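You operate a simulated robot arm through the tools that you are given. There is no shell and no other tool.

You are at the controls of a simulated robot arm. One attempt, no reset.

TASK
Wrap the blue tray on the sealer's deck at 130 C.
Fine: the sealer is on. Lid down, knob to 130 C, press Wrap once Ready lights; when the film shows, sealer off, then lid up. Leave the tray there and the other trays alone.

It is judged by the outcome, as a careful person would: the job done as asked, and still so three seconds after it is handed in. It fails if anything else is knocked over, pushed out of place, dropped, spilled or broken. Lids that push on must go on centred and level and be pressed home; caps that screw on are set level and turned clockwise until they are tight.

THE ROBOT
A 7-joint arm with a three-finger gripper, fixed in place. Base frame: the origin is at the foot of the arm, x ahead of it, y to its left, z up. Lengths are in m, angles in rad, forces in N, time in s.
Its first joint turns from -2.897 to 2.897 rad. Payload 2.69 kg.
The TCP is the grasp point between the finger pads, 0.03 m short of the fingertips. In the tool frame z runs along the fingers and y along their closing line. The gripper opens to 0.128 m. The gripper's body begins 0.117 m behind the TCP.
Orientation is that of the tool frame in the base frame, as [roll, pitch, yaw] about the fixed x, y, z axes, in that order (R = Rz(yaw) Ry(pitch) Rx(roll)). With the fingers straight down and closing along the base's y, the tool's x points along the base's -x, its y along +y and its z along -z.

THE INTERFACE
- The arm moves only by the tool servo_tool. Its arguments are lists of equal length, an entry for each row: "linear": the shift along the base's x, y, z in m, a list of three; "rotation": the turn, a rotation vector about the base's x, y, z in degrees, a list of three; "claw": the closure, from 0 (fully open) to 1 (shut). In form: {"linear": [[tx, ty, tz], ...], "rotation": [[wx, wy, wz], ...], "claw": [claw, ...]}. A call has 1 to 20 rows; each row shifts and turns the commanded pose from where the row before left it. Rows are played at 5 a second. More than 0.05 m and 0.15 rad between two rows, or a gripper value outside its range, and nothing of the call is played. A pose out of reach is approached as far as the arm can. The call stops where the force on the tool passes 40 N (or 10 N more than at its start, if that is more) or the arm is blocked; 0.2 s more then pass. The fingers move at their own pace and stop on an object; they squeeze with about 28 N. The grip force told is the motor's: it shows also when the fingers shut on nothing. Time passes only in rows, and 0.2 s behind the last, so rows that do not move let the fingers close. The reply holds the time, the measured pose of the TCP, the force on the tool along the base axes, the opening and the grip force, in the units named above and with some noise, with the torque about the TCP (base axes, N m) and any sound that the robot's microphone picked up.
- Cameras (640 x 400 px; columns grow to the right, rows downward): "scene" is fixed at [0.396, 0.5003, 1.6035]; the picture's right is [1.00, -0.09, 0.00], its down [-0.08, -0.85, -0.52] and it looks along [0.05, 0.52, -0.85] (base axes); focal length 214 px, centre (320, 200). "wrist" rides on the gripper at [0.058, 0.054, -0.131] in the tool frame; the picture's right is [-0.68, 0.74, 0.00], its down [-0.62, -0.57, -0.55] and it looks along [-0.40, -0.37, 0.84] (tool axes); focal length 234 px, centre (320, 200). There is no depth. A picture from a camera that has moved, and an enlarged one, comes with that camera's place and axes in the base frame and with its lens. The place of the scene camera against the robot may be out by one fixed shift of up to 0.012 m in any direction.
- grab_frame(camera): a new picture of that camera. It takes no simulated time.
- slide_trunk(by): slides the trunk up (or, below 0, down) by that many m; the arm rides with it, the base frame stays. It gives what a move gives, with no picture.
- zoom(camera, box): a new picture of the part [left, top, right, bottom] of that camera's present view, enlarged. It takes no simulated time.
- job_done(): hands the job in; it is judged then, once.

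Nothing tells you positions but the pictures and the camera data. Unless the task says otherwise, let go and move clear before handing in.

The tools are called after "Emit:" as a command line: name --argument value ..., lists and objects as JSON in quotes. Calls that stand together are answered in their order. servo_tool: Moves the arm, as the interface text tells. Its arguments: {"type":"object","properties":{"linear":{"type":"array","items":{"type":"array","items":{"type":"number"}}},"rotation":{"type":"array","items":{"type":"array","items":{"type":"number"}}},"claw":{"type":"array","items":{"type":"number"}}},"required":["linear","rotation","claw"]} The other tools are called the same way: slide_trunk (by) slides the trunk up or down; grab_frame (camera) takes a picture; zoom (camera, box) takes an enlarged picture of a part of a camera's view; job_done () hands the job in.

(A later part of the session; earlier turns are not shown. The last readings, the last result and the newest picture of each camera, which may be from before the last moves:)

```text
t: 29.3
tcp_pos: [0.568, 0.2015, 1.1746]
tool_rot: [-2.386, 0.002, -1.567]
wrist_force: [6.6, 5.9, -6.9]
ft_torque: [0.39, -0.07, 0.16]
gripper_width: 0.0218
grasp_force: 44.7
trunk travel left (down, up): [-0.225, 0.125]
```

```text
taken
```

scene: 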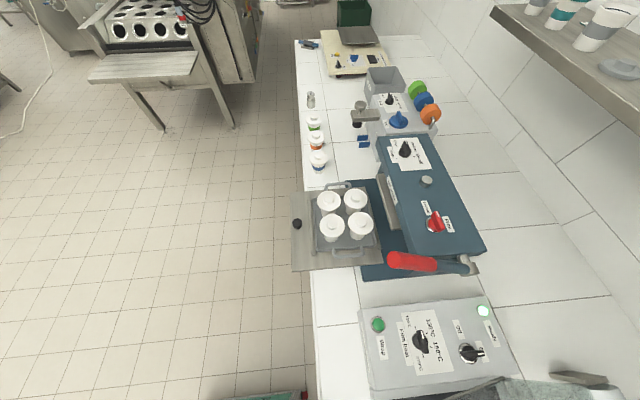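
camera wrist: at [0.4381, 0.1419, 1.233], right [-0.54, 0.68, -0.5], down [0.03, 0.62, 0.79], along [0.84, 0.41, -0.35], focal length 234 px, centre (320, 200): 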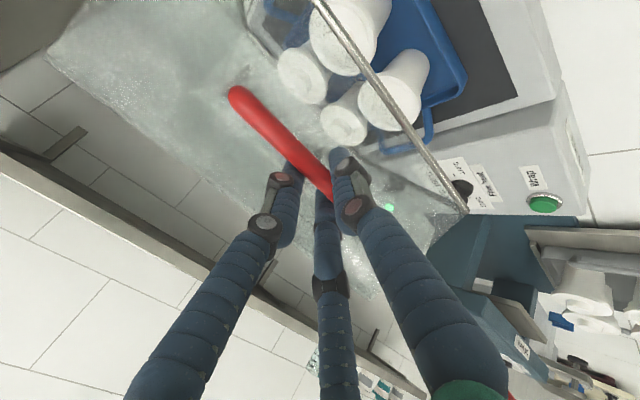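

Continuing another 20°.

Emit:
servo_tool --linear '[[-0.0109, 0, -0.0124], [-0.0103, 0, -0.0128], [-0.0097, 0, -0.0132], [-0.0092, 0, -0.0137], [-0.0086, 0, -0.014], [-0.0079, 0, -0.0144], [-0.0073, 0, -0.0148], [-0.0066, 0, -0.015]]' --rotation '[[0, -0.8, 0], [0, -0.8, 0], [0, -0.8, 0], [0, -0.8, 0], [0, -0.8, 0], [0, -0.8, 0], [0, -0.8, 0], [0, -0.8, 0]]' --claw '[1, 1, 1, 1, 1, 1, 1, 1]'

Emit:
grab_frame --camera "wrist"

Emit:
grab_frame --camera "scene"

```text
t: 31.1
tcp_pos: [0.496, 0.2011, 1.0622]
tool_rot: [-2.275, 0.001, -1.567]
wrist_force: [8.1, 13.1, -5.3]
ft_torque: [-0.33, 0.1, -0.83]
gripper_width: 0.0218
grasp_force: 45.4
trunk travel left (down, up): [-0.225, 0.125]
```

```text
taken
camera wrist: at [0.3617, 0.1417, 1.1063], right [-0.48, 0.67, -0.56], down [-0.05, 0.62, 0.79], along [0.88, 0.41, -0.26], focal length 234 px, centre (320, 200)
```

wrist: 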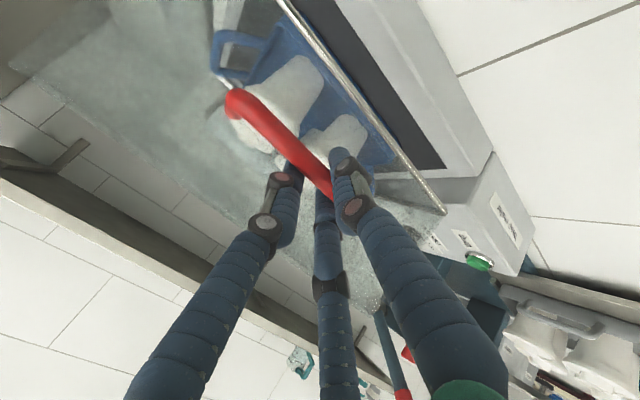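

```text
taken
```

scene: 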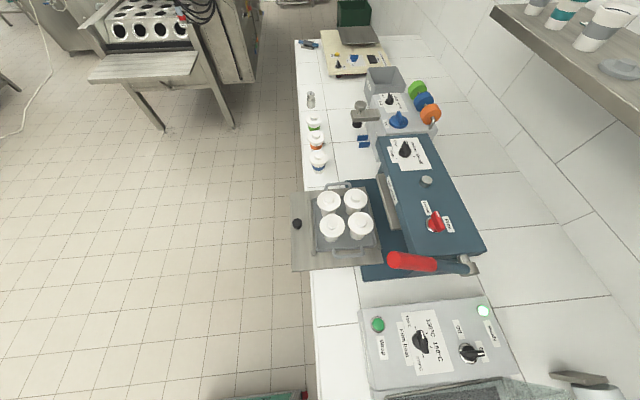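

Lid about 10° above closed. I'll continue in small steps until it meets the deck.

Emit:
servo_tool --linear '[[-0.0037, 0, -0.0092], [-0.0035, 0, -0.0092], [-0.0031, 0, -0.0094], [-0.003, 0, -0.0094], [-0.0027, 0, -0.0095]]' --rotation '[[0, 0, 0], [0, 0, 0], [0, 0, 0], [0, 0, 0], [0, 0, 0]]' --claw '[1, 1, 1, 1, 1]'

Emit:
grab_frame --camera "wrist"

Emit:
zoom --camera "scene" --box '[300, 260, 640, 400]'

```text
t: 32.3
tcp_pos: [0.4818, 0.2012, 1.0175]
tool_rot: [-2.276, 0.0, -1.568]
wrist_force: [19.6, -3.4, -6.0]
ft_torque: [-0.45, -0.16, -0.51]
gripper_width: 0.0219
grasp_force: 45.2
trunk travel left (down, up): [-0.225, 0.125]
```

```text
taken
camera wrist: at [0.3466, 0.142, 1.0601], right [-0.48, 0.68, -0.56], down [-0.05, 0.62, 0.79], along [0.88, 0.41, -0.26], focal length 234 px, centre (320, 200)
```

wrist: 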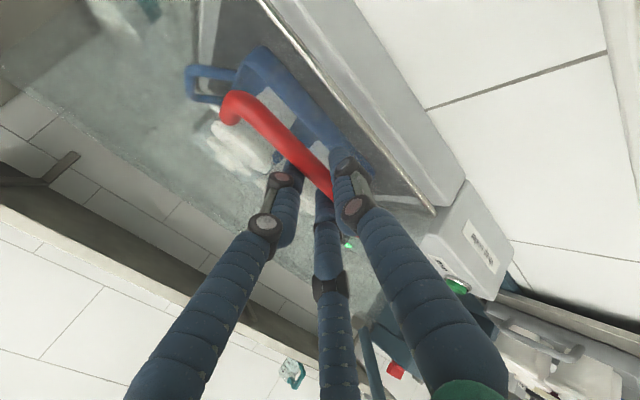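

```text
1.88 times, centred on (470, 330) of scene
camera zoom: at [0.396, 0.5003, 1.6035], right [1.0, -0.09, 0.0], down [-0.08, -0.85, -0.52], along [0.05, 0.52, -0.85], focal length 404 px, centre (38, -45)
```

zoom: 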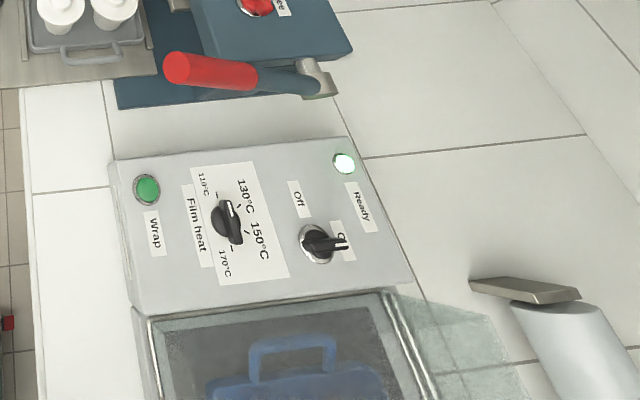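

Nearly closed; the +x pull says my arc is slightly wide, so I continue mostly straight down in small steps.

Emit:
servo_tool --linear '[[0.001, 0, -0.007], [0.001, 0, -0.007], [0, 0, -0.007], [0, 0, -0.006]]' --rotation '[[0, 0, 0], [0, 0, 0], [0, 0, 0], [0, 0, 0]]' --claw '[1, 1, 1, 1]'

Emit:
grab_frame --camera "wrist"

Emit:
zoom --camera "scene" --box '[300, 260, 640, 400]'

```text
t: 32.9
tcp_pos: [0.4801, 0.2009, 1.0069]
tool_rot: [-2.27, 0.0, -1.566]
wrist_force: [-24.3, -7.2, 24.1]
ft_torque: [-0.02, 0.21, -0.04]
gripper_width: 0.022
grasp_force: 45.4
trunk travel left (down, up): [-0.225, 0.125]
stopped in row 2: the force on the tool passed its limit at 44 N (the readings are from after the stop); the commanded pose is now the measured one
```

```text
taken
camera wrist: at [0.3454, 0.1419, 1.0503], right [-0.48, 0.68, -0.56], down [-0.06, 0.62, 0.79], along [0.88, 0.41, -0.25], focal length 234 px, centre (320, 200)
```

wrist: 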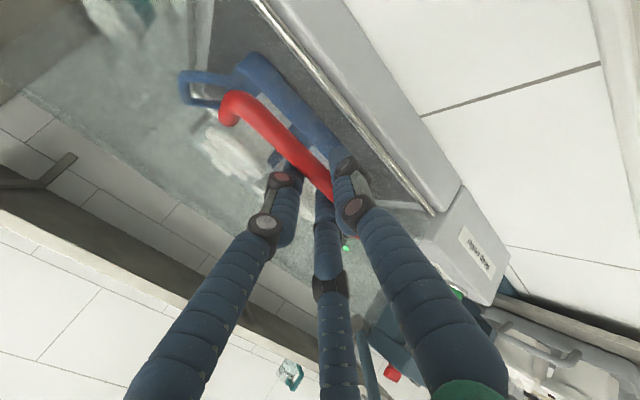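

```text
1.88 times, centred on (470, 330) of scene
camera zoom: at [0.396, 0.5003, 1.6035], right [1.0, -0.09, 0.0], down [-0.08, -0.85, -0.52], along [0.05, 0.52, -0.85], focal length 404 px, centre (38, -45)
```

zoom: 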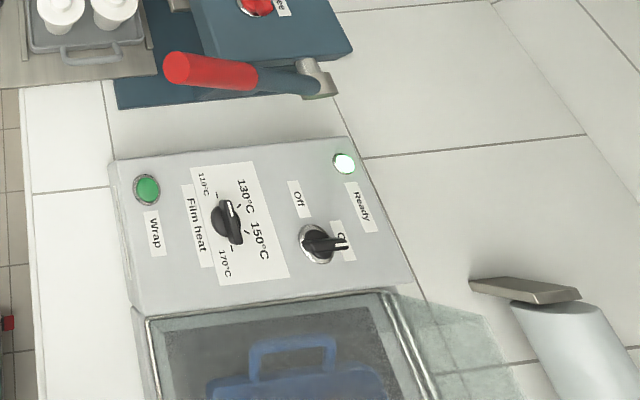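

Contact at about z=1.007 with an upward reaction – the lid seems to be on the deck. I'll zoom in to check for any gap under the rim.

Emit:
zoom --camera "wrist" --box '[240, 0, 560, 240]'

Emit:
zoom --camera "scene" --box '[350, 340, 560, 400]'

```text
1.67 times, centred on (400, 120) of wrist
camera zoom: at [0.3454, 0.1419, 1.0503], right [-0.48, 0.68, -0.56], down [-0.06, 0.62, 0.79], along [0.88, 0.41, -0.25], focal length 390 px, centre (187, 333)
```

zoom: 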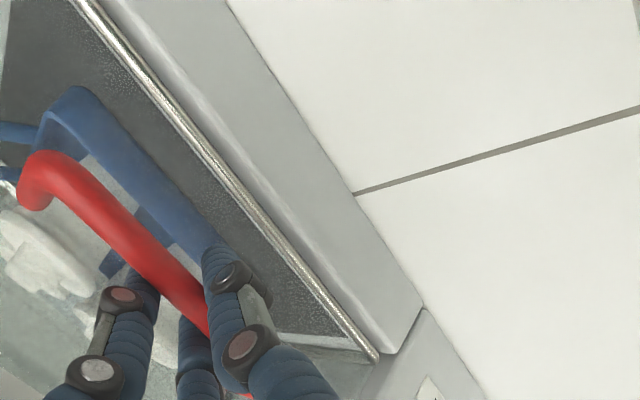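

```text
3.05 times, centred on (455, 370) of scene
camera zoom: at [0.396, 0.5003, 1.6035], right [1.0, -0.09, 0.0], down [-0.08, -0.85, -0.52], along [0.05, 0.52, -0.85], focal length 654 px, centre (-91, -318)
```

zoom: 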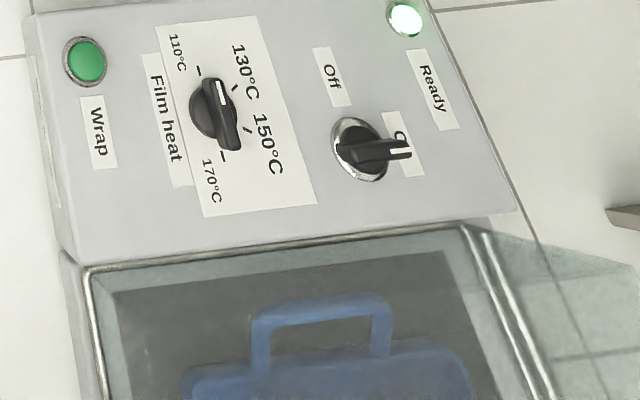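

It looks seated, but the force was along the tool axis, so I'll relax slightly in -x and press straight down to confirm it's home.

Emit:
servo_tool --linear '[[-0.003, 0, 0.001], [0, 0, -0.003], [0, 0, -0.003]]' --rotation '[[0, 0, 0], [0, 0, 0], [0, 0, 0]]' --claw '[1, 1, 1]'

```text
t: 33.7
tcp_pos: [0.4812, 0.2014, 1.0059]
tool_rot: [-2.26, 0.0, -1.571]
wrist_force: [-16.2, -10.7, 22.3]
ft_torque: [-0.69, 0.02, -0.42]
gripper_width: 0.0218
grasp_force: 44.9
trunk travel left (down, up): [-0.225, 0.125]
stopped in row 3: the force on the tool passed its limit at 50 N (the readings are from after the stop); the commanded pose is now the measured one
```

The lid doesn't move further under 50 N, so it's down on the deck. Now I open slightly and back off along the tool axis.

Emit:
servo_tool --linear '[[0, 0, 0.001], [0, 0, 0], [0, 0, 0], [-0.015, 0, 0.0125], [-0.023, 0, 0.019], [-0.023, 0, 0.019], [-0.015, 0, 0.03], [0, 0, 0.045]]' --rotation '[[0, 0, 0], [0, 0, 0], [0, 0, 0], [0, 0, 0], [0, 0, 0], [0, 0, 0], [0, 0, 0], [0, 0, 0]]' --claw '[0.75, 0.74, 0.74, 0.74, 0.74, 0.6, 0.6, 0.6]'

Emit:
grab_frame --camera "wrist"

Emit:
grab_frame --camera "scene"

```text
t: 35.5
tcp_pos: [0.4052, 0.2032, 1.1279]
tool_rot: [-2.266, 0.001, -1.57]
wrist_force: [0.1, 0.2, -0.1]
ft_torque: [-0.01, 0.02, -0.02]
gripper_width: 0.0511
grasp_force: 0.1
trunk travel left (down, up): [-0.225, 0.125]
```

```text
taken
camera wrist: at [0.2689, 0.1446, 1.171], right [-0.47, 0.68, -0.56], down [-0.06, 0.61, 0.79], along [0.88, 0.4, -0.25], focal length 234 px, centre (320, 200)
```

wrist: 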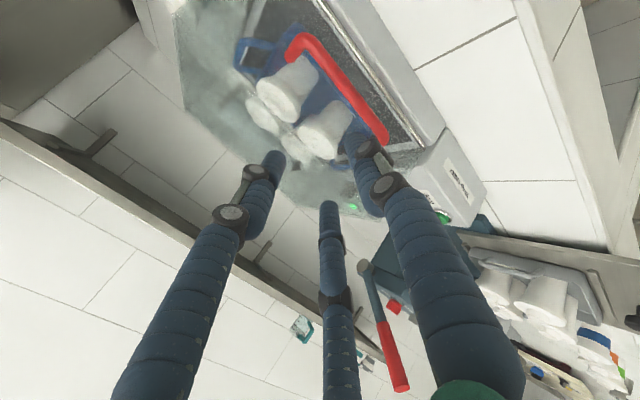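

```text
taken
```

scene: 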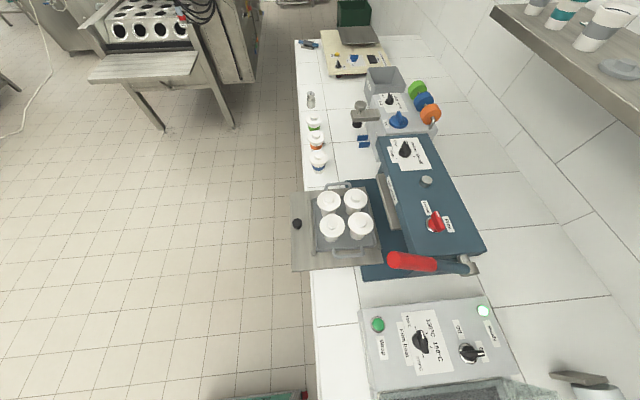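

The lid stays down. Now I rise, bring the tool upright and move to where the wrist camera can look at the panel from the tray side.

Emit:
servo_tool --linear '[[0, 0.01, 0.04], [0, 0.01, 0.04], [0.02, 0.02, 0.03], [0.025, 0.02, 0.01], [0.025, 0.02, 0.0], [0.025, 0.02, 0], [0.025, 0.02, 0], [0, 0.02, 0]]' --rotation '[[0, 6.3, 0], [0, 6.3, 0], [0, 6.3, 0], [0, 6.3, 0], [0, 6.3, 0], [0, 6.3, 0], [0, 6.3, 0], [0, 6.0, 0]]' --claw '[0.3, 0.3, 0.3, 0.3, 0.3, 0.3, 0.3, 0.3]'

Emit:
grab_frame --camera "wrist"

```text
t: 37.3
tcp_pos: [0.5258, 0.3418, 1.2499]
tool_rot: [3.139, -0.001, -1.571]
wrist_force: [0.3, -0.1, 0.3]
ft_torque: [-0.01, 0.05, -0.01]
gripper_width: 0.0894
grasp_force: 0.0
trunk travel left (down, up): [-0.225, 0.125]
```

```text
taken
camera wrist: at [0.4715, 0.2821, 1.3808], right [-0.74, 0.68, 0.0], down [0.57, 0.61, 0.55], along [0.37, 0.4, -0.84], focal length 234 px, centre (320, 200)
```

wrist: 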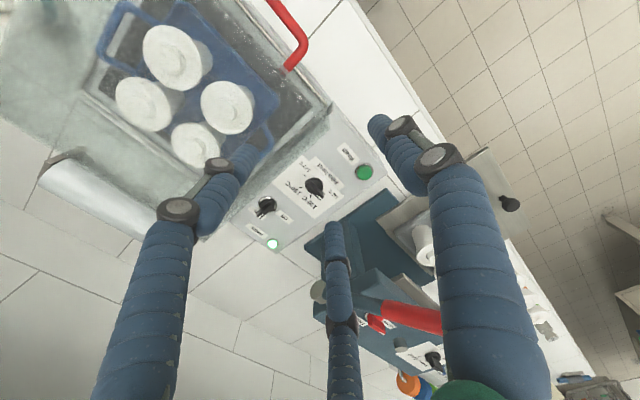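

Emit:
zoom --camera "wrist" --box '[230, 120, 390, 260]'

Emit:
zoom --camera "scene" --box '[380, 300, 500, 375]'

```text
2.86 times, centred on (310, 190) of wrist
camera zoom: at [0.4715, 0.2821, 1.3808], right [-0.74, 0.68, 0.0], down [0.57, 0.61, 0.55], along [0.37, 0.4, -0.84], focal length 669 px, centre (349, 229)
```

zoom: 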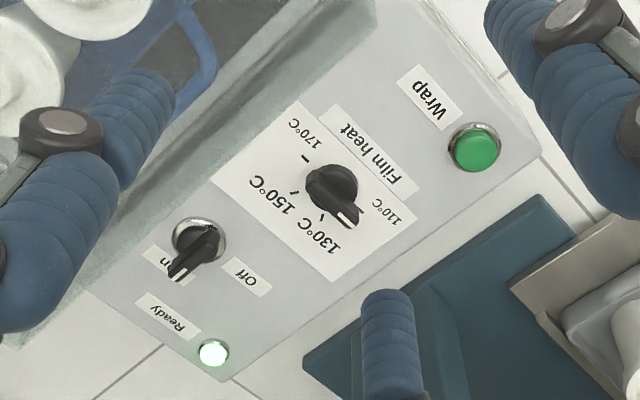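

```text
5.33 times, centred on (440, 338) of scene
camera zoom: at [0.396, 0.5003, 1.6035], right [1.0, -0.09, 0.0], down [-0.08, -0.85, -0.52], along [0.05, 0.52, -0.85], focal length 1144 px, centre (-320, -533)
```

zoom: 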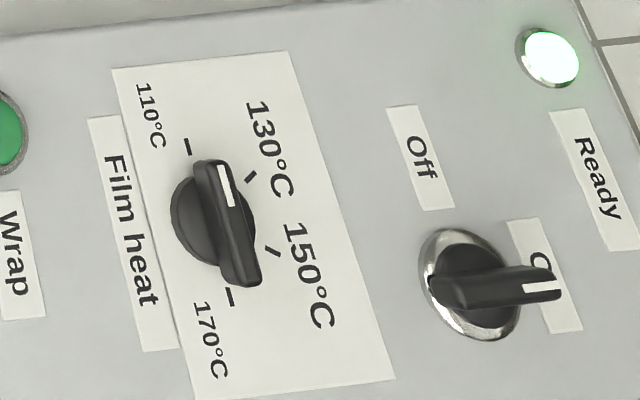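

From the ticks I get the film-heat knob centre at about (0.6475, 0.4545) on a panel at z≈0.94; ticks are 60° apart with 110 toward +y, 130 at 30° from +x toward +y. The pointer is now at 110, so it needs a −60° turn (clockwise from above). I'll move a bit closer to measure the knob's height and pointer.

Emit:
servo_tool --linear '[[0.014, 0.014, -0.03], [0.014, 0.014, -0.03], [0.014, 0.014, -0.03], [0.014, 0.016, -0.03]]' --rotation '[[0, 0, 0], [0, 0, 0], [0, 0, 0], [0, 0, 0]]' --claw '[0.3, 0.3, 0.3, 0.3]'

Emit:
grab_frame --camera "wrist"

Emit:
zoom --camera "wrist" --box '[220, 100, 400, 260]'

```text
t: 38.3
tcp_pos: [0.583, 0.4031, 1.1337]
tool_rot: [-3.139, 0.002, -1.573]
wrist_force: [-0.3, -0.5, 1.1]
ft_torque: [0.03, -0.03, -0.04]
gripper_width: 0.0894
grasp_force: 0.1
trunk travel left (down, up): [-0.225, 0.125]
```

```text
taken
camera wrist: at [0.5277, 0.3436, 1.2639], right [-0.74, 0.68, 0.0], down [0.57, 0.61, 0.55], along [0.37, 0.4, -0.83], focal length 234 px, centre (320, 200)
```

wrist: 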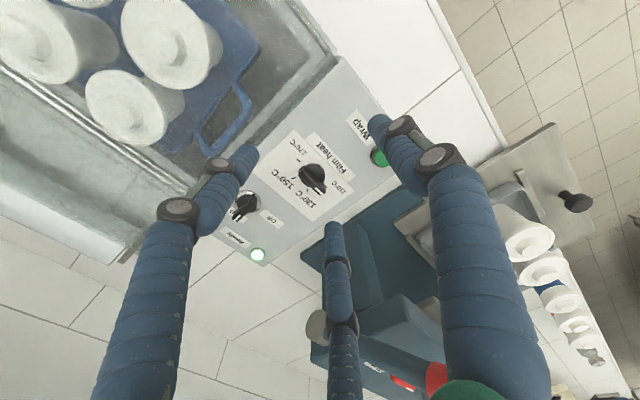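

```text
2.50 times, centred on (310, 180) of wrist
camera zoom: at [0.5277, 0.3436, 1.2639], right [-0.74, 0.68, 0.0], down [0.57, 0.61, 0.55], along [0.37, 0.4, -0.83], focal length 585 px, centre (345, 250)
```

zoom: 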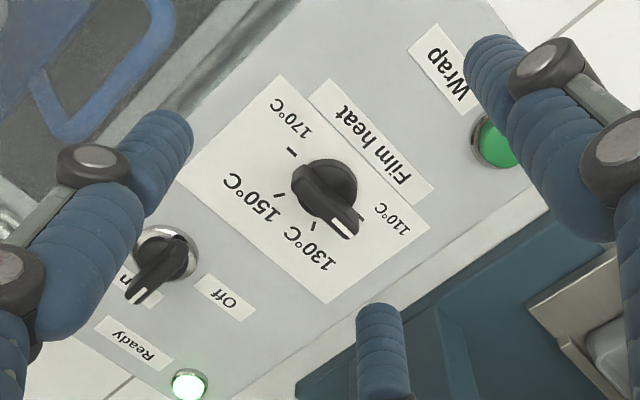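

Knob top is about z 0.97. I move above it with a part-open gripper (fingers closing along x, across the bar) and check alignment before descending.

Emit:
servo_tool --linear '[[0.032, 0.026, -0.015], [0.032, 0.0264, -0.02], [0, 0, -0.035], [0, 0, -0.03]]' --rotation '[[0, 0, 0], [0, 0, 0], [0, 0, 0], [0, 0, 0]]' --claw '[0.6, 0.6, 0.6, 0.6]'

Emit:
grab_frame --camera "wrist"

Emit:
zoom --camera "scene" --box '[340, 230, 520, 400]'

```text
t: 39.3
tcp_pos: [0.6457, 0.4525, 1.0333]
tool_rot: [-3.137, 0.002, -1.573]
wrist_force: [-0.4, -0.8, 0.4]
ft_torque: [0.04, -0.03, 0.01]
gripper_width: 0.0515
grasp_force: 0.0
trunk travel left (down, up): [-0.225, 0.125]
```

```text
taken
camera wrist: at [0.5908, 0.3932, 1.1635], right [-0.74, 0.68, 0.0], down [0.56, 0.61, 0.55], along [0.37, 0.41, -0.83], focal length 234 px, centre (320, 200)
```

wrist: 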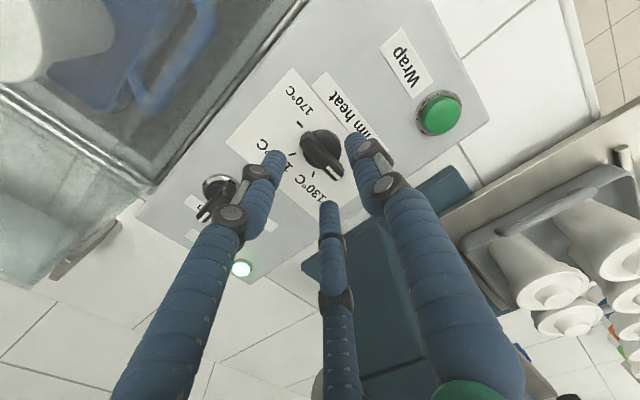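

```text
2.35 times, centred on (430, 315) of scene
camera zoom: at [0.396, 0.5003, 1.6035], right [1.0, -0.09, 0.0], down [-0.08, -0.85, -0.52], along [0.05, 0.52, -0.85], focal length 505 px, centre (61, -71)
```

zoom: 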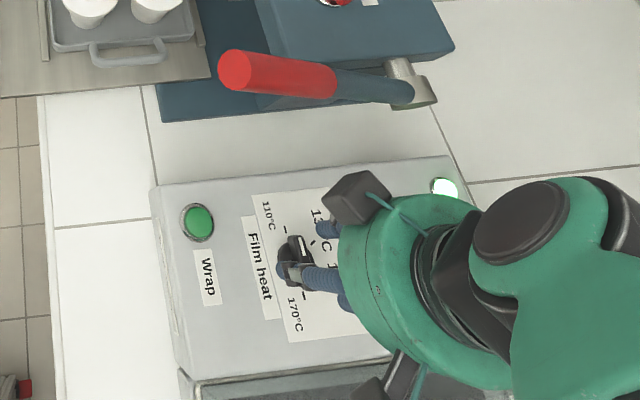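

The knob is centred under the gripper. Descending to grasp height (fingertips just above the panel).

Emit:
servo_tool --linear '[[0.0005, 0.0015, -0.02], [0.0005, 0.0015, -0.02], [0, 0, -0.014]]' --rotation '[[0, 0, 0], [0, 0, 0], [0, 0, 0]]' --claw '[0.6, 0.6, 0.6]'

Emit:
grab_frame --camera "wrist"

```text
t: 40.1
tcp_pos: [0.6481, 0.4575, 0.98]
tool_rot: [-3.14, 0.004, -1.573]
wrist_force: [-1.9, -5.1, 18.8]
ft_torque: [-0.2, 0.84, 0.18]
gripper_width: 0.0532
grasp_force: 1.5
trunk travel left (down, up): [-0.225, 0.125]
```

```text
taken
camera wrist: at [0.5928, 0.3984, 1.1102], right [-0.74, 0.68, 0.0], down [0.56, 0.61, 0.55], along [0.38, 0.41, -0.83], focal length 234 px, centre (320, 200)
```

wrist: 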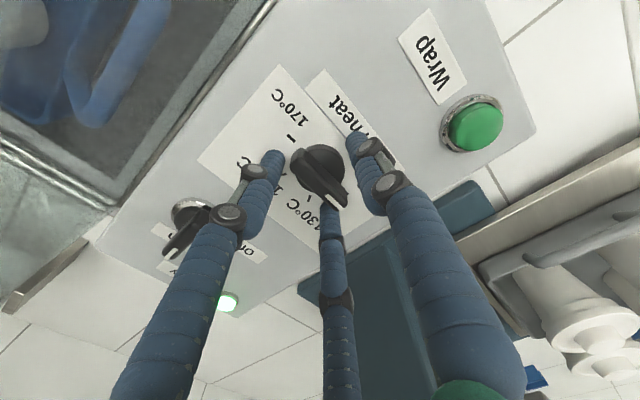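

Light contact on the panel (18.8 N at the thumb tip), so panel is near z 0.95. I lift 5 mm and then close on the knob.

Emit:
servo_tool --linear '[[0, 0, 0.005], [0, 0, 0]]' --rotation '[[0, 0, 0], [0, 0, 0]]' --claw '[0.6, 0.6]'

Emit:
zoom --camera "wrist" --box '[220, 90, 420, 250]'

```text
t: 40.7
tcp_pos: [0.6467, 0.4567, 0.983]
tool_rot: [-3.14, 0.001, -1.572]
wrist_force: [0.2, 0.0, 0.2]
ft_torque: [0.01, -0.01, 0.03]
gripper_width: 0.051
grasp_force: 0.0
trunk travel left (down, up): [-0.225, 0.125]
```

```text
2.50 times, centred on (320, 170) of wrist
camera zoom: at [0.592, 0.3978, 1.1128], right [-0.74, 0.68, 0.0], down [0.57, 0.61, 0.55], along [0.37, 0.4, -0.84], focal length 585 px, centre (320, 275)
```

zoom: 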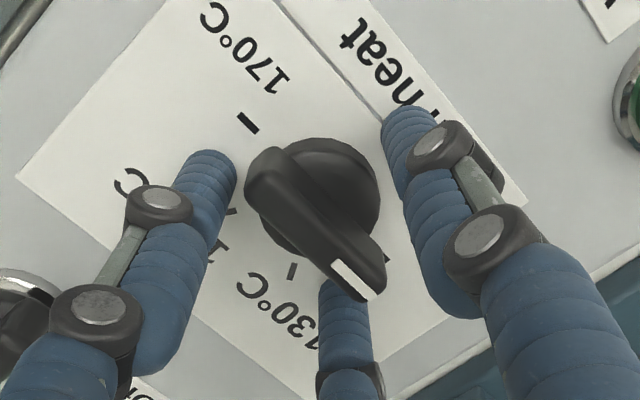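

The bar is well placed between the fingers. Closing on it.

Emit:
servo_tool --linear '[[0, 0, 0], [0, 0, 0], [0, 0, 0], [0, 0, 0]]' --rotation '[[0, 0, 0], [0, 0, 0], [0, 0, 0], [0, 0, 0]]' --claw '[0.75, 0.9, 1, 1]'

Emit:
zoom --camera "wrist" --box '[220, 90, 420, 250]'

```text
t: 41.7
tcp_pos: [0.6502, 0.4585, 0.9822]
tool_rot: [-3.139, 0.004, -1.573]
wrist_force: [29.9, -2.5, 0.1]
ft_torque: [-0.01, -0.23, 0.07]
gripper_width: 0.0204
grasp_force: 45.1
trunk travel left (down, up): [-0.225, 0.125]
```

```text
2.50 times, centred on (320, 170) of wrist
camera zoom: at [0.5946, 0.398, 1.1135], right [-0.74, 0.68, 0.0], down [0.56, 0.61, 0.55], along [0.37, 0.41, -0.83], focal length 585 px, centre (320, 275)
```

zoom: 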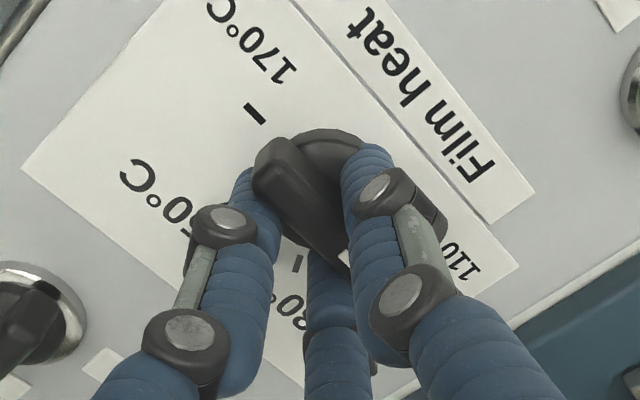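

Gripped; the knob sits ~4 mm further +x. I relieve that, then turn −60° (clockwise from above) in small steps.

Emit:
servo_tool --linear '[[0.003, 0, 0], [0, 0, 0], [0, 0, 0], [0, 0, 0], [0, 0, 0], [0, 0, 0]]' --rotation '[[0, 0, 0], [0, 0, -6], [0, 0, -6], [0, 0, -6], [0, 0, -6], [0, 0, -6]]' --claw '[1, 1, 1, 1, 1, 1]'

Emit:
zoom --camera "wrist" --box '[220, 90, 420, 250]'

Emit:
zoom --camera "scene" --box '[340, 230, 520, 400]'

```text
t: 43.1
tcp_pos: [0.6498, 0.4544, 0.9825]
tool_rot: [-3.14, -0.001, -2.097]
wrist_force: [5.8, -14.5, 13.3]
ft_torque: [0.38, -0.1, 0.06]
gripper_width: 0.0202
grasp_force: 45.5
trunk travel left (down, up): [-0.225, 0.125]
```

```text
2.50 times, centred on (320, 170) of wrist
camera zoom: at [0.5737, 0.4307, 1.1138], right [-0.3, 0.95, 0.0], down [0.8, 0.25, 0.55], along [0.53, 0.16, -0.84], focal length 585 px, centre (320, 275)
```

zoom: 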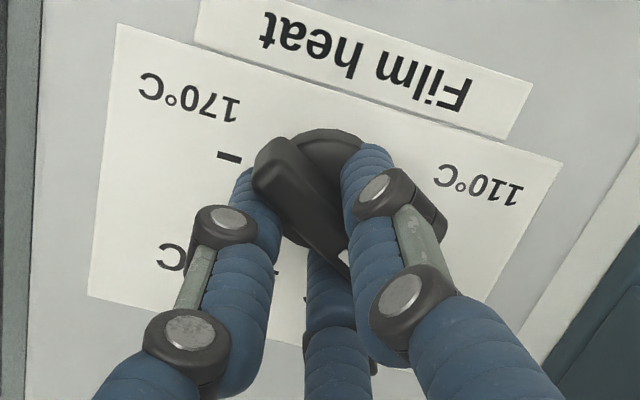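

```text
2.35 times, centred on (430, 315) of scene
camera zoom: at [0.396, 0.5003, 1.6035], right [1.0, -0.09, 0.0], down [-0.08, -0.85, -0.52], along [0.05, 0.52, -0.85], focal length 505 px, centre (61, -71)
```

zoom: 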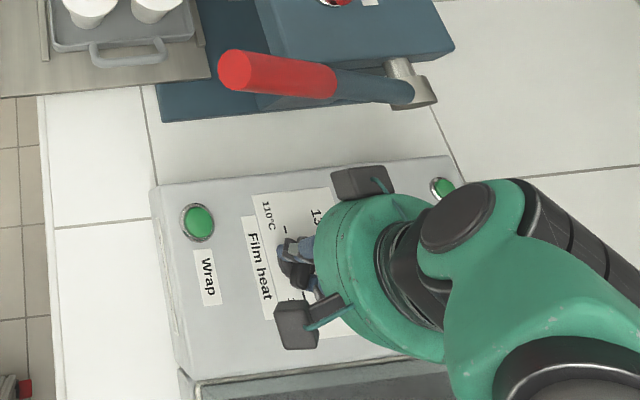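

The knob turns with the fingers (30° so far) and Ready has gone dark, as expected on a heat change. Another 30°.

Emit:
servo_tool --linear '[[0, 0, 0], [0, 0, 0], [0, 0, 0], [0, 0, 0], [0, 0, 0], [0, 0, 0]]' --rotation '[[0, 0, -6], [0, 0, -6], [0, 0, -6], [0, 0, -6], [0, 0, -6], [0, 0, 0]]' --claw '[1, 1, 1, 1, 1, 1]'

Emit:
zoom --camera "wrist" --box '[220, 90, 420, 250]'

Emit:
zoom --camera "scene" --box '[340, 230, 520, 400]'

```text
t: 44.2
tcp_pos: [0.6503, 0.4529, 0.9831]
tool_rot: [-3.138, -0.001, -2.56]
wrist_force: [-4.0, -11.9, 8.5]
ft_torque: [-0.42, 0.52, 0.06]
gripper_width: 0.0202
grasp_force: 44.7
trunk travel left (down, up): [-0.225, 0.125]
stopped in row 5: the force on the tool passed its limit at 42 N (the readings are from after the stop); the commanded pose is now the measured one
```

```text
2.50 times, centred on (320, 170) of wrist
camera zoom: at [0.5709, 0.4651, 1.1138], right [0.16, 0.99, 0.0], down [0.83, -0.13, 0.55], along [0.54, -0.09, -0.84], focal length 585 px, centre (320, 275)
```

zoom: 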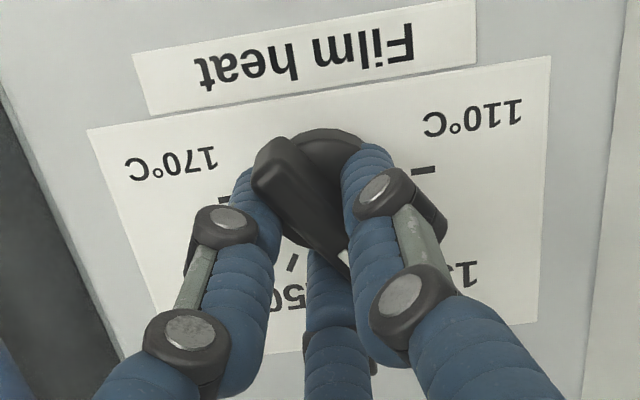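

```text
2.35 times, centred on (430, 315) of scene
camera zoom: at [0.396, 0.5003, 1.6035], right [1.0, -0.09, 0.0], down [-0.08, -0.85, -0.52], along [0.05, 0.52, -0.85], focal length 505 px, centre (61, -71)
```

zoom: 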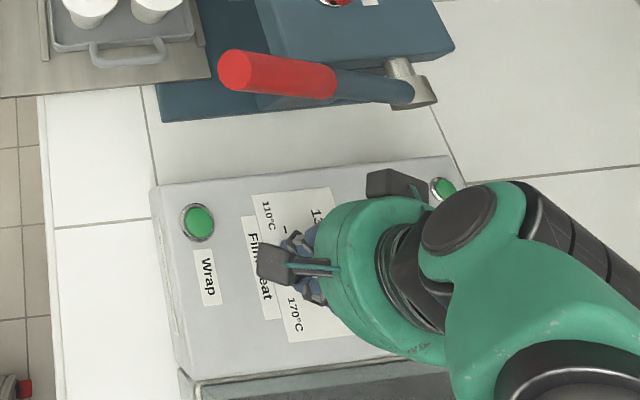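

Rotated 56.5° so far, stopped by side force. I'll finish the last ~3.5° gently.

Emit:
servo_tool --linear '[[0, -0.001, 0], [0, 0, 0], [0, 0, 0]]' --rotation '[[0, 0, -1.8], [0, 0, -1.8], [0, 0, 0]]' --claw '[1, 1, 1]'

Emit:
zoom --camera "wrist" --box '[220, 90, 420, 250]'

```text
t: 45.0
tcp_pos: [0.6503, 0.4522, 0.982]
tool_rot: [-3.136, 0.0, -2.622]
wrist_force: [-3.7, -17.1, 17.8]
ft_torque: [-0.53, 1.29, 0.03]
gripper_width: 0.0201
grasp_force: 45.1
trunk travel left (down, up): [-0.225, 0.125]
```

```text
2.50 times, centred on (320, 170) of wrist
camera zoom: at [0.5716, 0.4695, 1.1137], right [0.22, 0.98, 0.0], down [0.82, -0.18, 0.55], along [0.54, -0.12, -0.84], focal length 585 px, centre (320, 275)
```

zoom: 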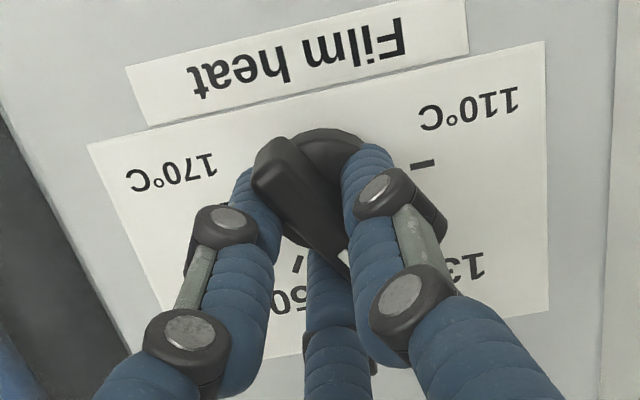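

Turned 60.1° in total. Releasing, lifting a little, and checking where the pointer stands.

Emit:
servo_tool --linear '[[0, 0, 0], [0, 0, 0], [0, 0, 0.02], [0, 0, 0.03], [0, 0, 0.03], [-0.02, -0.02, 0.03]]' --rotation '[[0, 0, 0], [0, 0, 0], [0, 0, 0], [0, 0, 0], [0, 0, 0], [0, 0, 0]]' --claw '[0.6, 0.6, 0.6, 0.6, 0.6, 0.6]'

Emit:
zoom --camera "wrist" --box '[200, 60, 440, 250]'

Emit:
zoom --camera "scene" --box '[340, 230, 520, 400]'

```text
t: 46.4
tcp_pos: [0.6307, 0.4312, 1.0908]
tool_rot: [-3.139, -0.003, -2.621]
wrist_force: [0.3, 0.0, -0.6]
ft_torque: [0.0, 0.03, 0.0]
gripper_width: 0.0512
grasp_force: 0.0
trunk travel left (down, up): [-0.225, 0.125]
```

```text
2.11 times, centred on (320, 155) of wrist
camera zoom: at [0.5523, 0.4479, 1.2215], right [0.22, 0.98, 0.0], down [0.82, -0.18, 0.55], along [0.53, -0.13, -0.84], focal length 493 px, centre (320, 295)
```

zoom: 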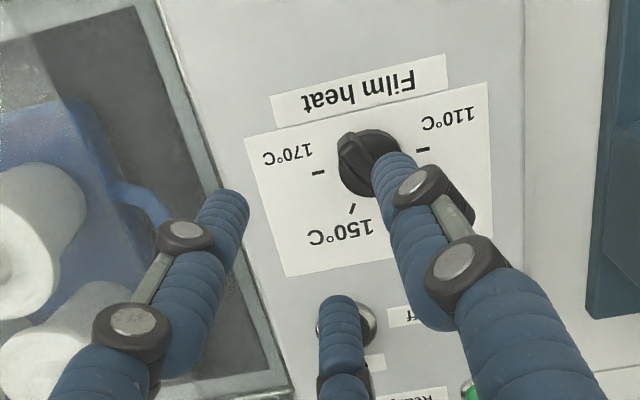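

```text
2.35 times, centred on (430, 315) of scene
camera zoom: at [0.396, 0.5003, 1.6035], right [1.0, -0.09, 0.0], down [-0.08, -0.85, -0.52], along [0.05, 0.52, -0.85], focal length 505 px, centre (61, -71)
```

zoom: 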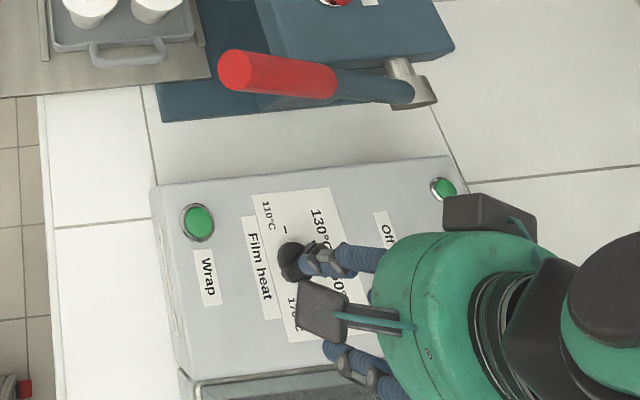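

The finger hides the pointer; I move aside to get a clear view.

Emit:
servo_tool --linear '[[-0.02, -0.015, 0.04], [-0.02, -0.015, 0.04], [-0.02, -0.015, 0.03], [-0.02, -0.015, 0.02], [-0.02, -0.015, 0.0], [0, -0.015, 0], [0, 0, 0], [0, 0, 0]]' --rotation '[[0, 0, 7.5], [0, 0, 7.5], [0, 0, 7.5], [0, 0, 7.5], [0, 0, 7.5], [0, 0, 7.5], [0, 0, 7.5], [0, 0, 7.5]]' --claw '[0.3, 0.3, 0.3, 0.3, 0.3, 0.3, 0.3, 0.3]'

Emit:
zoom --camera "wrist" --box '[230, 120, 390, 260]'

Emit:
zoom --camera "scene" --box '[380, 300, 500, 375]'

```text
t: 48.2
tcp_pos: [0.5294, 0.3439, 1.2228]
tool_rot: [-3.139, -0.003, -1.571]
wrist_force: [0.1, 0.0, -0.2]
ft_torque: [-0.01, 0.0, 0.01]
gripper_width: 0.0897
grasp_force: 0.1
trunk travel left (down, up): [-0.225, 0.125]
```

```text
2.86 times, centred on (310, 190) of wrist
camera zoom: at [0.4751, 0.2841, 1.3531], right [-0.74, 0.68, 0.0], down [0.56, 0.62, 0.55], along [0.37, 0.4, -0.84], focal length 669 px, centre (349, 229)
```

zoom: 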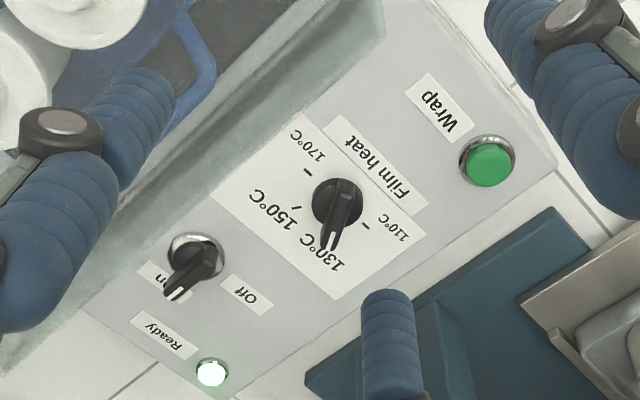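

```text
5.33 times, centred on (440, 338) of scene
camera zoom: at [0.396, 0.5003, 1.6035], right [1.0, -0.09, 0.0], down [-0.08, -0.85, -0.52], along [0.05, 0.52, -0.85], focal length 1144 px, centre (-320, -533)
```

zoom: 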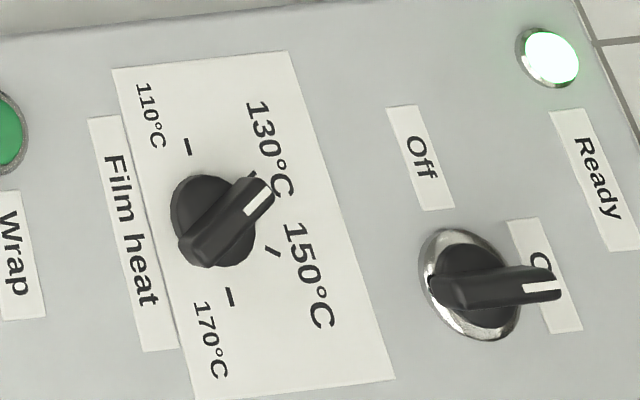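

The pointer is on 130 °C and Ready is lit again. Next is the Wrap button at about (0.547, 0.497, 0.956): fingers shut, tool tilted 20° so the hand leans away from the lever, stopping 3 cm above the button.

Emit:
servo_tool --linear '[[0.003, 0.022, -0.035], [0.003, 0.022, -0.035], [0.003, 0.022, -0.035], [0.003, 0.022, -0.035], [0.003, 0.022, -0.035], [0.003, 0.022, -0.035]]' --rotation '[[3.4, 0, 0], [3.4, 0, 0], [3.4, 0, 0], [3.4, 0, 0], [3.4, 0, 0], [3, 0, 0]]' --claw '[1, 1, 1, 1, 1, 1]'

Emit:
grab_frame --camera "wrist"

Emit:
zoom --camera "scene" --box '[340, 230, 520, 400]'

```text
t: 49.6
tcp_pos: [0.546, 0.4758, 1.0125]
tool_rot: [-3.139, 0.347, -1.574]
wrist_force: [-0.9, -0.1, -0.4]
ft_torque: [0.02, -0.01, 0.0]
gripper_width: 0.0021
grasp_force: 28.1
trunk travel left (down, up): [-0.225, 0.125]
```

```text
taken
camera wrist: at [0.4911, 0.3768, 1.1154], right [-0.73, 0.64, 0.23], down [0.57, 0.39, 0.73], along [0.38, 0.66, -0.65], focal length 234 px, centre (320, 200)
```

wrist: 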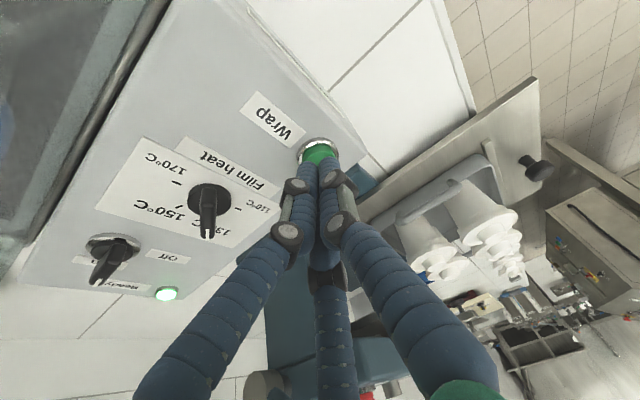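

```text
2.35 times, centred on (430, 315) of scene
camera zoom: at [0.396, 0.5003, 1.6035], right [1.0, -0.09, 0.0], down [-0.08, -0.85, -0.52], along [0.05, 0.52, -0.85], focal length 505 px, centre (61, -71)
```

zoom: 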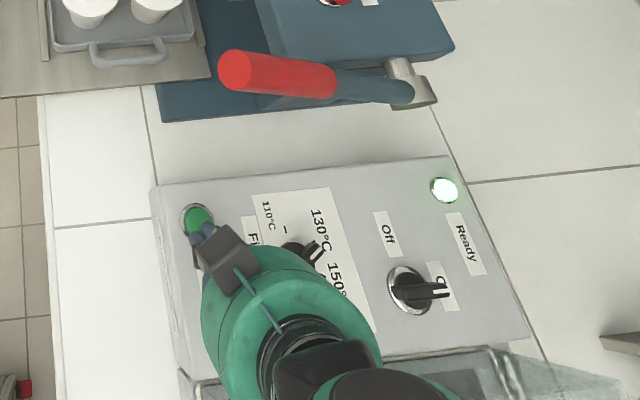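

Fingertips are just above and slightly short of the button centre. I shift +5 mm x, +11 mm y, and lower to just above it.

Emit:
servo_tool --linear '[[0.005, 0.011, 0], [0, 0, -0.01], [0, 0, -0.008]]' --rotation '[[0, 0, 0], [0, 0, 0], [0, 0, 0]]' --claw '[1, 1, 1]'

Emit:
zoom --camera "wrist" --box '[240, 90, 420, 230]'

Emit:
zoom --camera "scene" --box '[340, 280, 440, 360]'

```text
t: 50.4
tcp_pos: [0.554, 0.4845, 0.9963]
tool_rot: [-3.14, 0.347, -1.576]
wrist_force: [0.6, -0.2, 0.0]
ft_torque: [0.01, 0.0, 0.0]
gripper_width: 0.0022
grasp_force: 27.8
trunk travel left (down, up): [-0.225, 0.125]
```

```text
2.86 times, centred on (330, 160) of wrist
camera zoom: at [0.4985, 0.3857, 1.0996], right [-0.73, 0.64, 0.23], down [0.57, 0.39, 0.73], along [0.37, 0.66, -0.65], focal length 669 px, centre (291, 314)
```

zoom: 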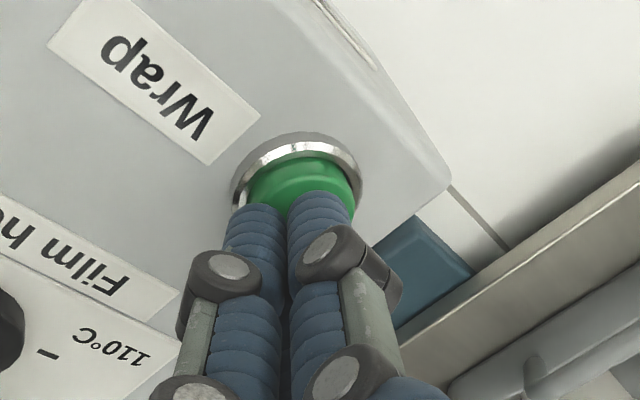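

```text
5.00 times, centred on (390, 320) of scene
camera zoom: at [0.396, 0.5003, 1.6035], right [1.0, -0.09, 0.0], down [-0.08, -0.85, -0.52], along [0.05, 0.52, -0.85], focal length 1072 px, centre (-30, -400)
```

zoom: 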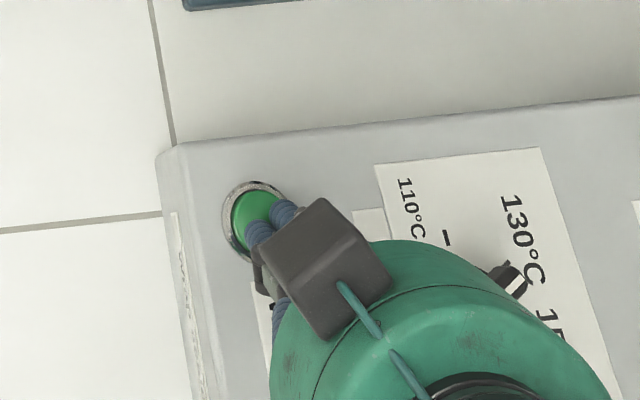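

Tip is over the button within a few mm. Small correction, then press straight down in 3 mm steps watching force.

Emit:
servo_tool --linear '[[-0.003, 0.002, -0.004], [0, 0, -0.004], [0, 0, -0.003], [0, 0, -0.003]]' --rotation '[[0, 0, 0], [0, 0, 0], [0, 0, 0], [0, 0, 0]]' --claw '[1, 1, 1, 1]'

Emit:
zoom --camera "wrist" --box '[240, 90, 420, 230]'

```text
t: 51.4
tcp_pos: [0.5504, 0.4883, 0.9887]
tool_rot: [-3.135, 0.351, -1.573]
wrist_force: [-6.0, -11.5, 23.2]
ft_torque: [-0.42, 0.22, -0.01]
gripper_width: 0.0019
grasp_force: 28.2
trunk travel left (down, up): [-0.225, 0.125]
heard: click
stopped in row 4: the force on the tool passed its limit at 45 N (the readings are from after the stop); the commanded pose is now the measured one
```

```text
2.86 times, centred on (330, 160) of wrist
camera zoom: at [0.496, 0.388, 1.09], right [-0.74, 0.64, 0.23], down [0.56, 0.39, 0.73], along [0.38, 0.67, -0.64], focal length 669 px, centre (291, 314)
```

zoom: 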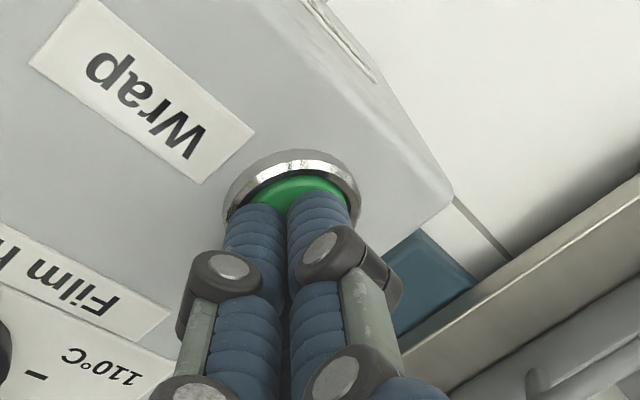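

The button went down and I heard a click. I lift off the button and back away to see whether the film appears on the tray.

Emit:
servo_tool --linear '[[0, 0, 0.02], [0, -0.01, 0.04], [-0.01, -0.03, 0.04], [-0.01, -0.03, 0.04], [-0.01, -0.03, 0.03], [0, -0.03, 0.02]]' --rotation '[[0, 0, 0], [0, 0, 0], [-5, 0, 0], [-5, 0, 0], [-5, 0, 0], [-5, 0, 0]]' --claw '[1, 1, 1, 0.3, 0.3, 0.3]'

Emit:
grab_frame --camera "wrist"

Emit:
grab_frame --camera "scene"

```text
refused: row 3 steps farther than a row can; nothing moved
```

```text
taken
camera wrist: at [0.496, 0.388, 1.09], right [-0.74, 0.64, 0.23], down [0.56, 0.39, 0.73], along [0.38, 0.67, -0.64], focal length 234 px, centre (320, 200)
```

wrist: 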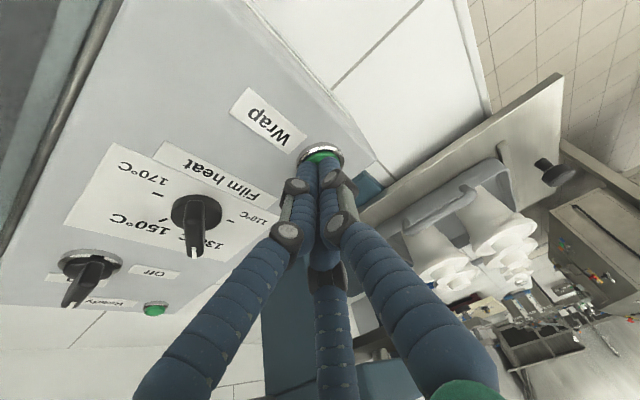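

```text
taken
```

scene: 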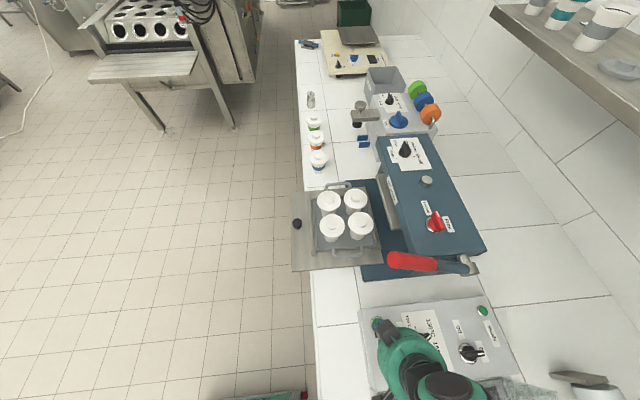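

That call was refused for a too-long step, so I resend it with shorter ones. Ready is dark now (the cycle has started).

Emit:
servo_tool --linear '[[0, 0, 0.02], [0, -0.01, 0.035], [-0.005, -0.025, 0.035], [-0.005, -0.025, 0.035], [-0.005, -0.025, 0.03], [0, -0.03, 0.03], [0, -0.03, 0.02]]' --rotation '[[0, 0, 0], [0, 0, 0], [-4, 0, 0], [-4, 0, 0], [-4, 0, 0], [-4, 0, 0], [-4, 0, 0]]' --claw '[1, 1, 1, 0.3, 0.3, 0.3, 0.3]'

Emit:
grab_frame --camera "wrist"

Emit:
grab_frame --camera "scene"

```text
t: 53.0
tcp_pos: [0.536, 0.3466, 1.1917]
tool_rot: [-3.137, -0.002, -1.574]
wrist_force: [0.3, 0.1, 0.2]
ft_torque: [0.01, 0.0, -0.03]
gripper_width: 0.0897
grasp_force: 0.1
trunk travel left (down, up): [-0.225, 0.125]
```

```text
taken
camera wrist: at [0.4805, 0.2872, 1.3227], right [-0.73, 0.68, 0.0], down [0.56, 0.61, 0.55], along [0.38, 0.4, -0.83], focal length 234 px, centre (320, 200)
```

wrist: 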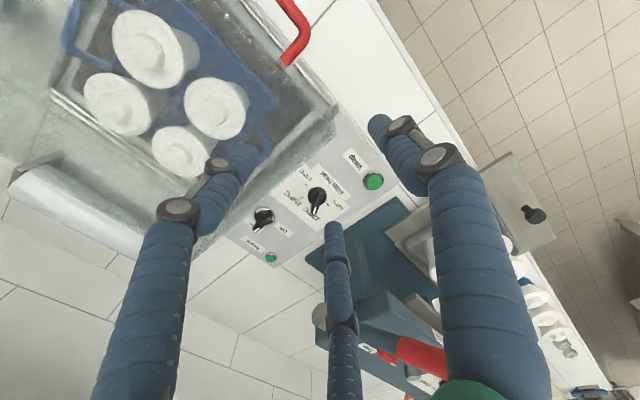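

```text
taken
```

scene: 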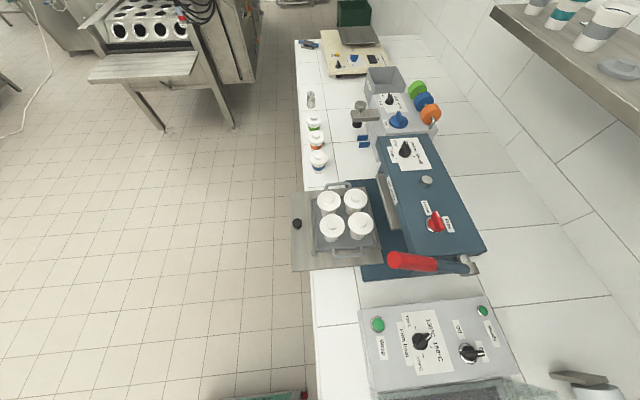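

No obvious film yet; I'll zoom on the tray in the current view as a baseline and wait a little.

Emit:
zoom --camera "wrist" --box '[40, 0, 300, 200]'

Emit:
servo_tool --linear '[[0, -0.03, 0.02], [0, -0.03, 0.02], [0, -0.03, 0.02], [0, -0.03, 0.01], [0, -0.02, 0], [0, -0.02, 0]]' --rotation '[[0, 0, 0], [0, 0, 0], [0, 0, 0], [0, 0, 0], [0, 0, 0], [0, 0, 0]]' --claw '[0, 0, 0, 0, 0, 0]'

Emit:
grab_frame --camera "wrist"

```text
2.00 times, centred on (170, 100) of wrist
camera zoom: at [0.4805, 0.2872, 1.3227], right [-0.73, 0.68, 0.0], down [0.56, 0.61, 0.55], along [0.38, 0.4, -0.83], focal length 468 px, centre (620, 400)
```

zoom: 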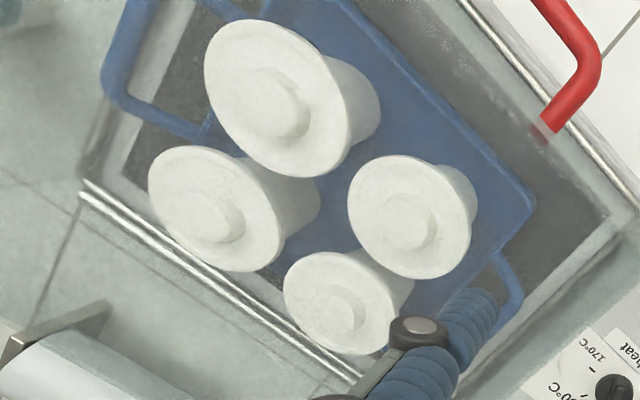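

```text
t: 54.4
tcp_pos: [0.5356, 0.1847, 1.2604]
tool_rot: [-3.136, -0.001, -1.575]
wrist_force: [0.4, 0.9, 0.1]
ft_torque: [-0.01, 0.01, 0.0]
gripper_width: 0.1278
grasp_force: 0.1
trunk travel left (down, up): [-0.225, 0.125]
```

```text
taken
camera wrist: at [0.4802, 0.1262, 1.3906], right [-0.73, 0.68, 0.0], down [0.56, 0.61, 0.55], along [0.38, 0.4, -0.83], focal length 234 px, centre (320, 200)
```

wrist: 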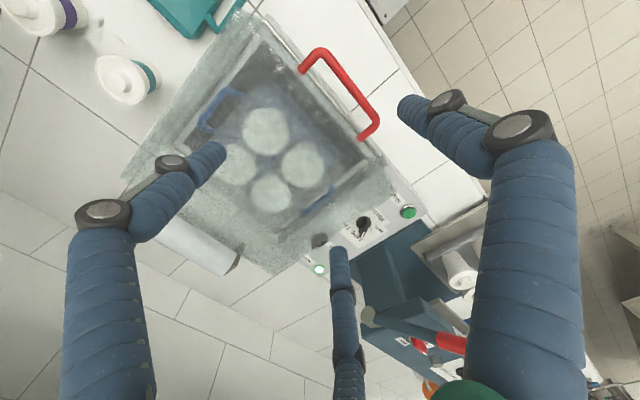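

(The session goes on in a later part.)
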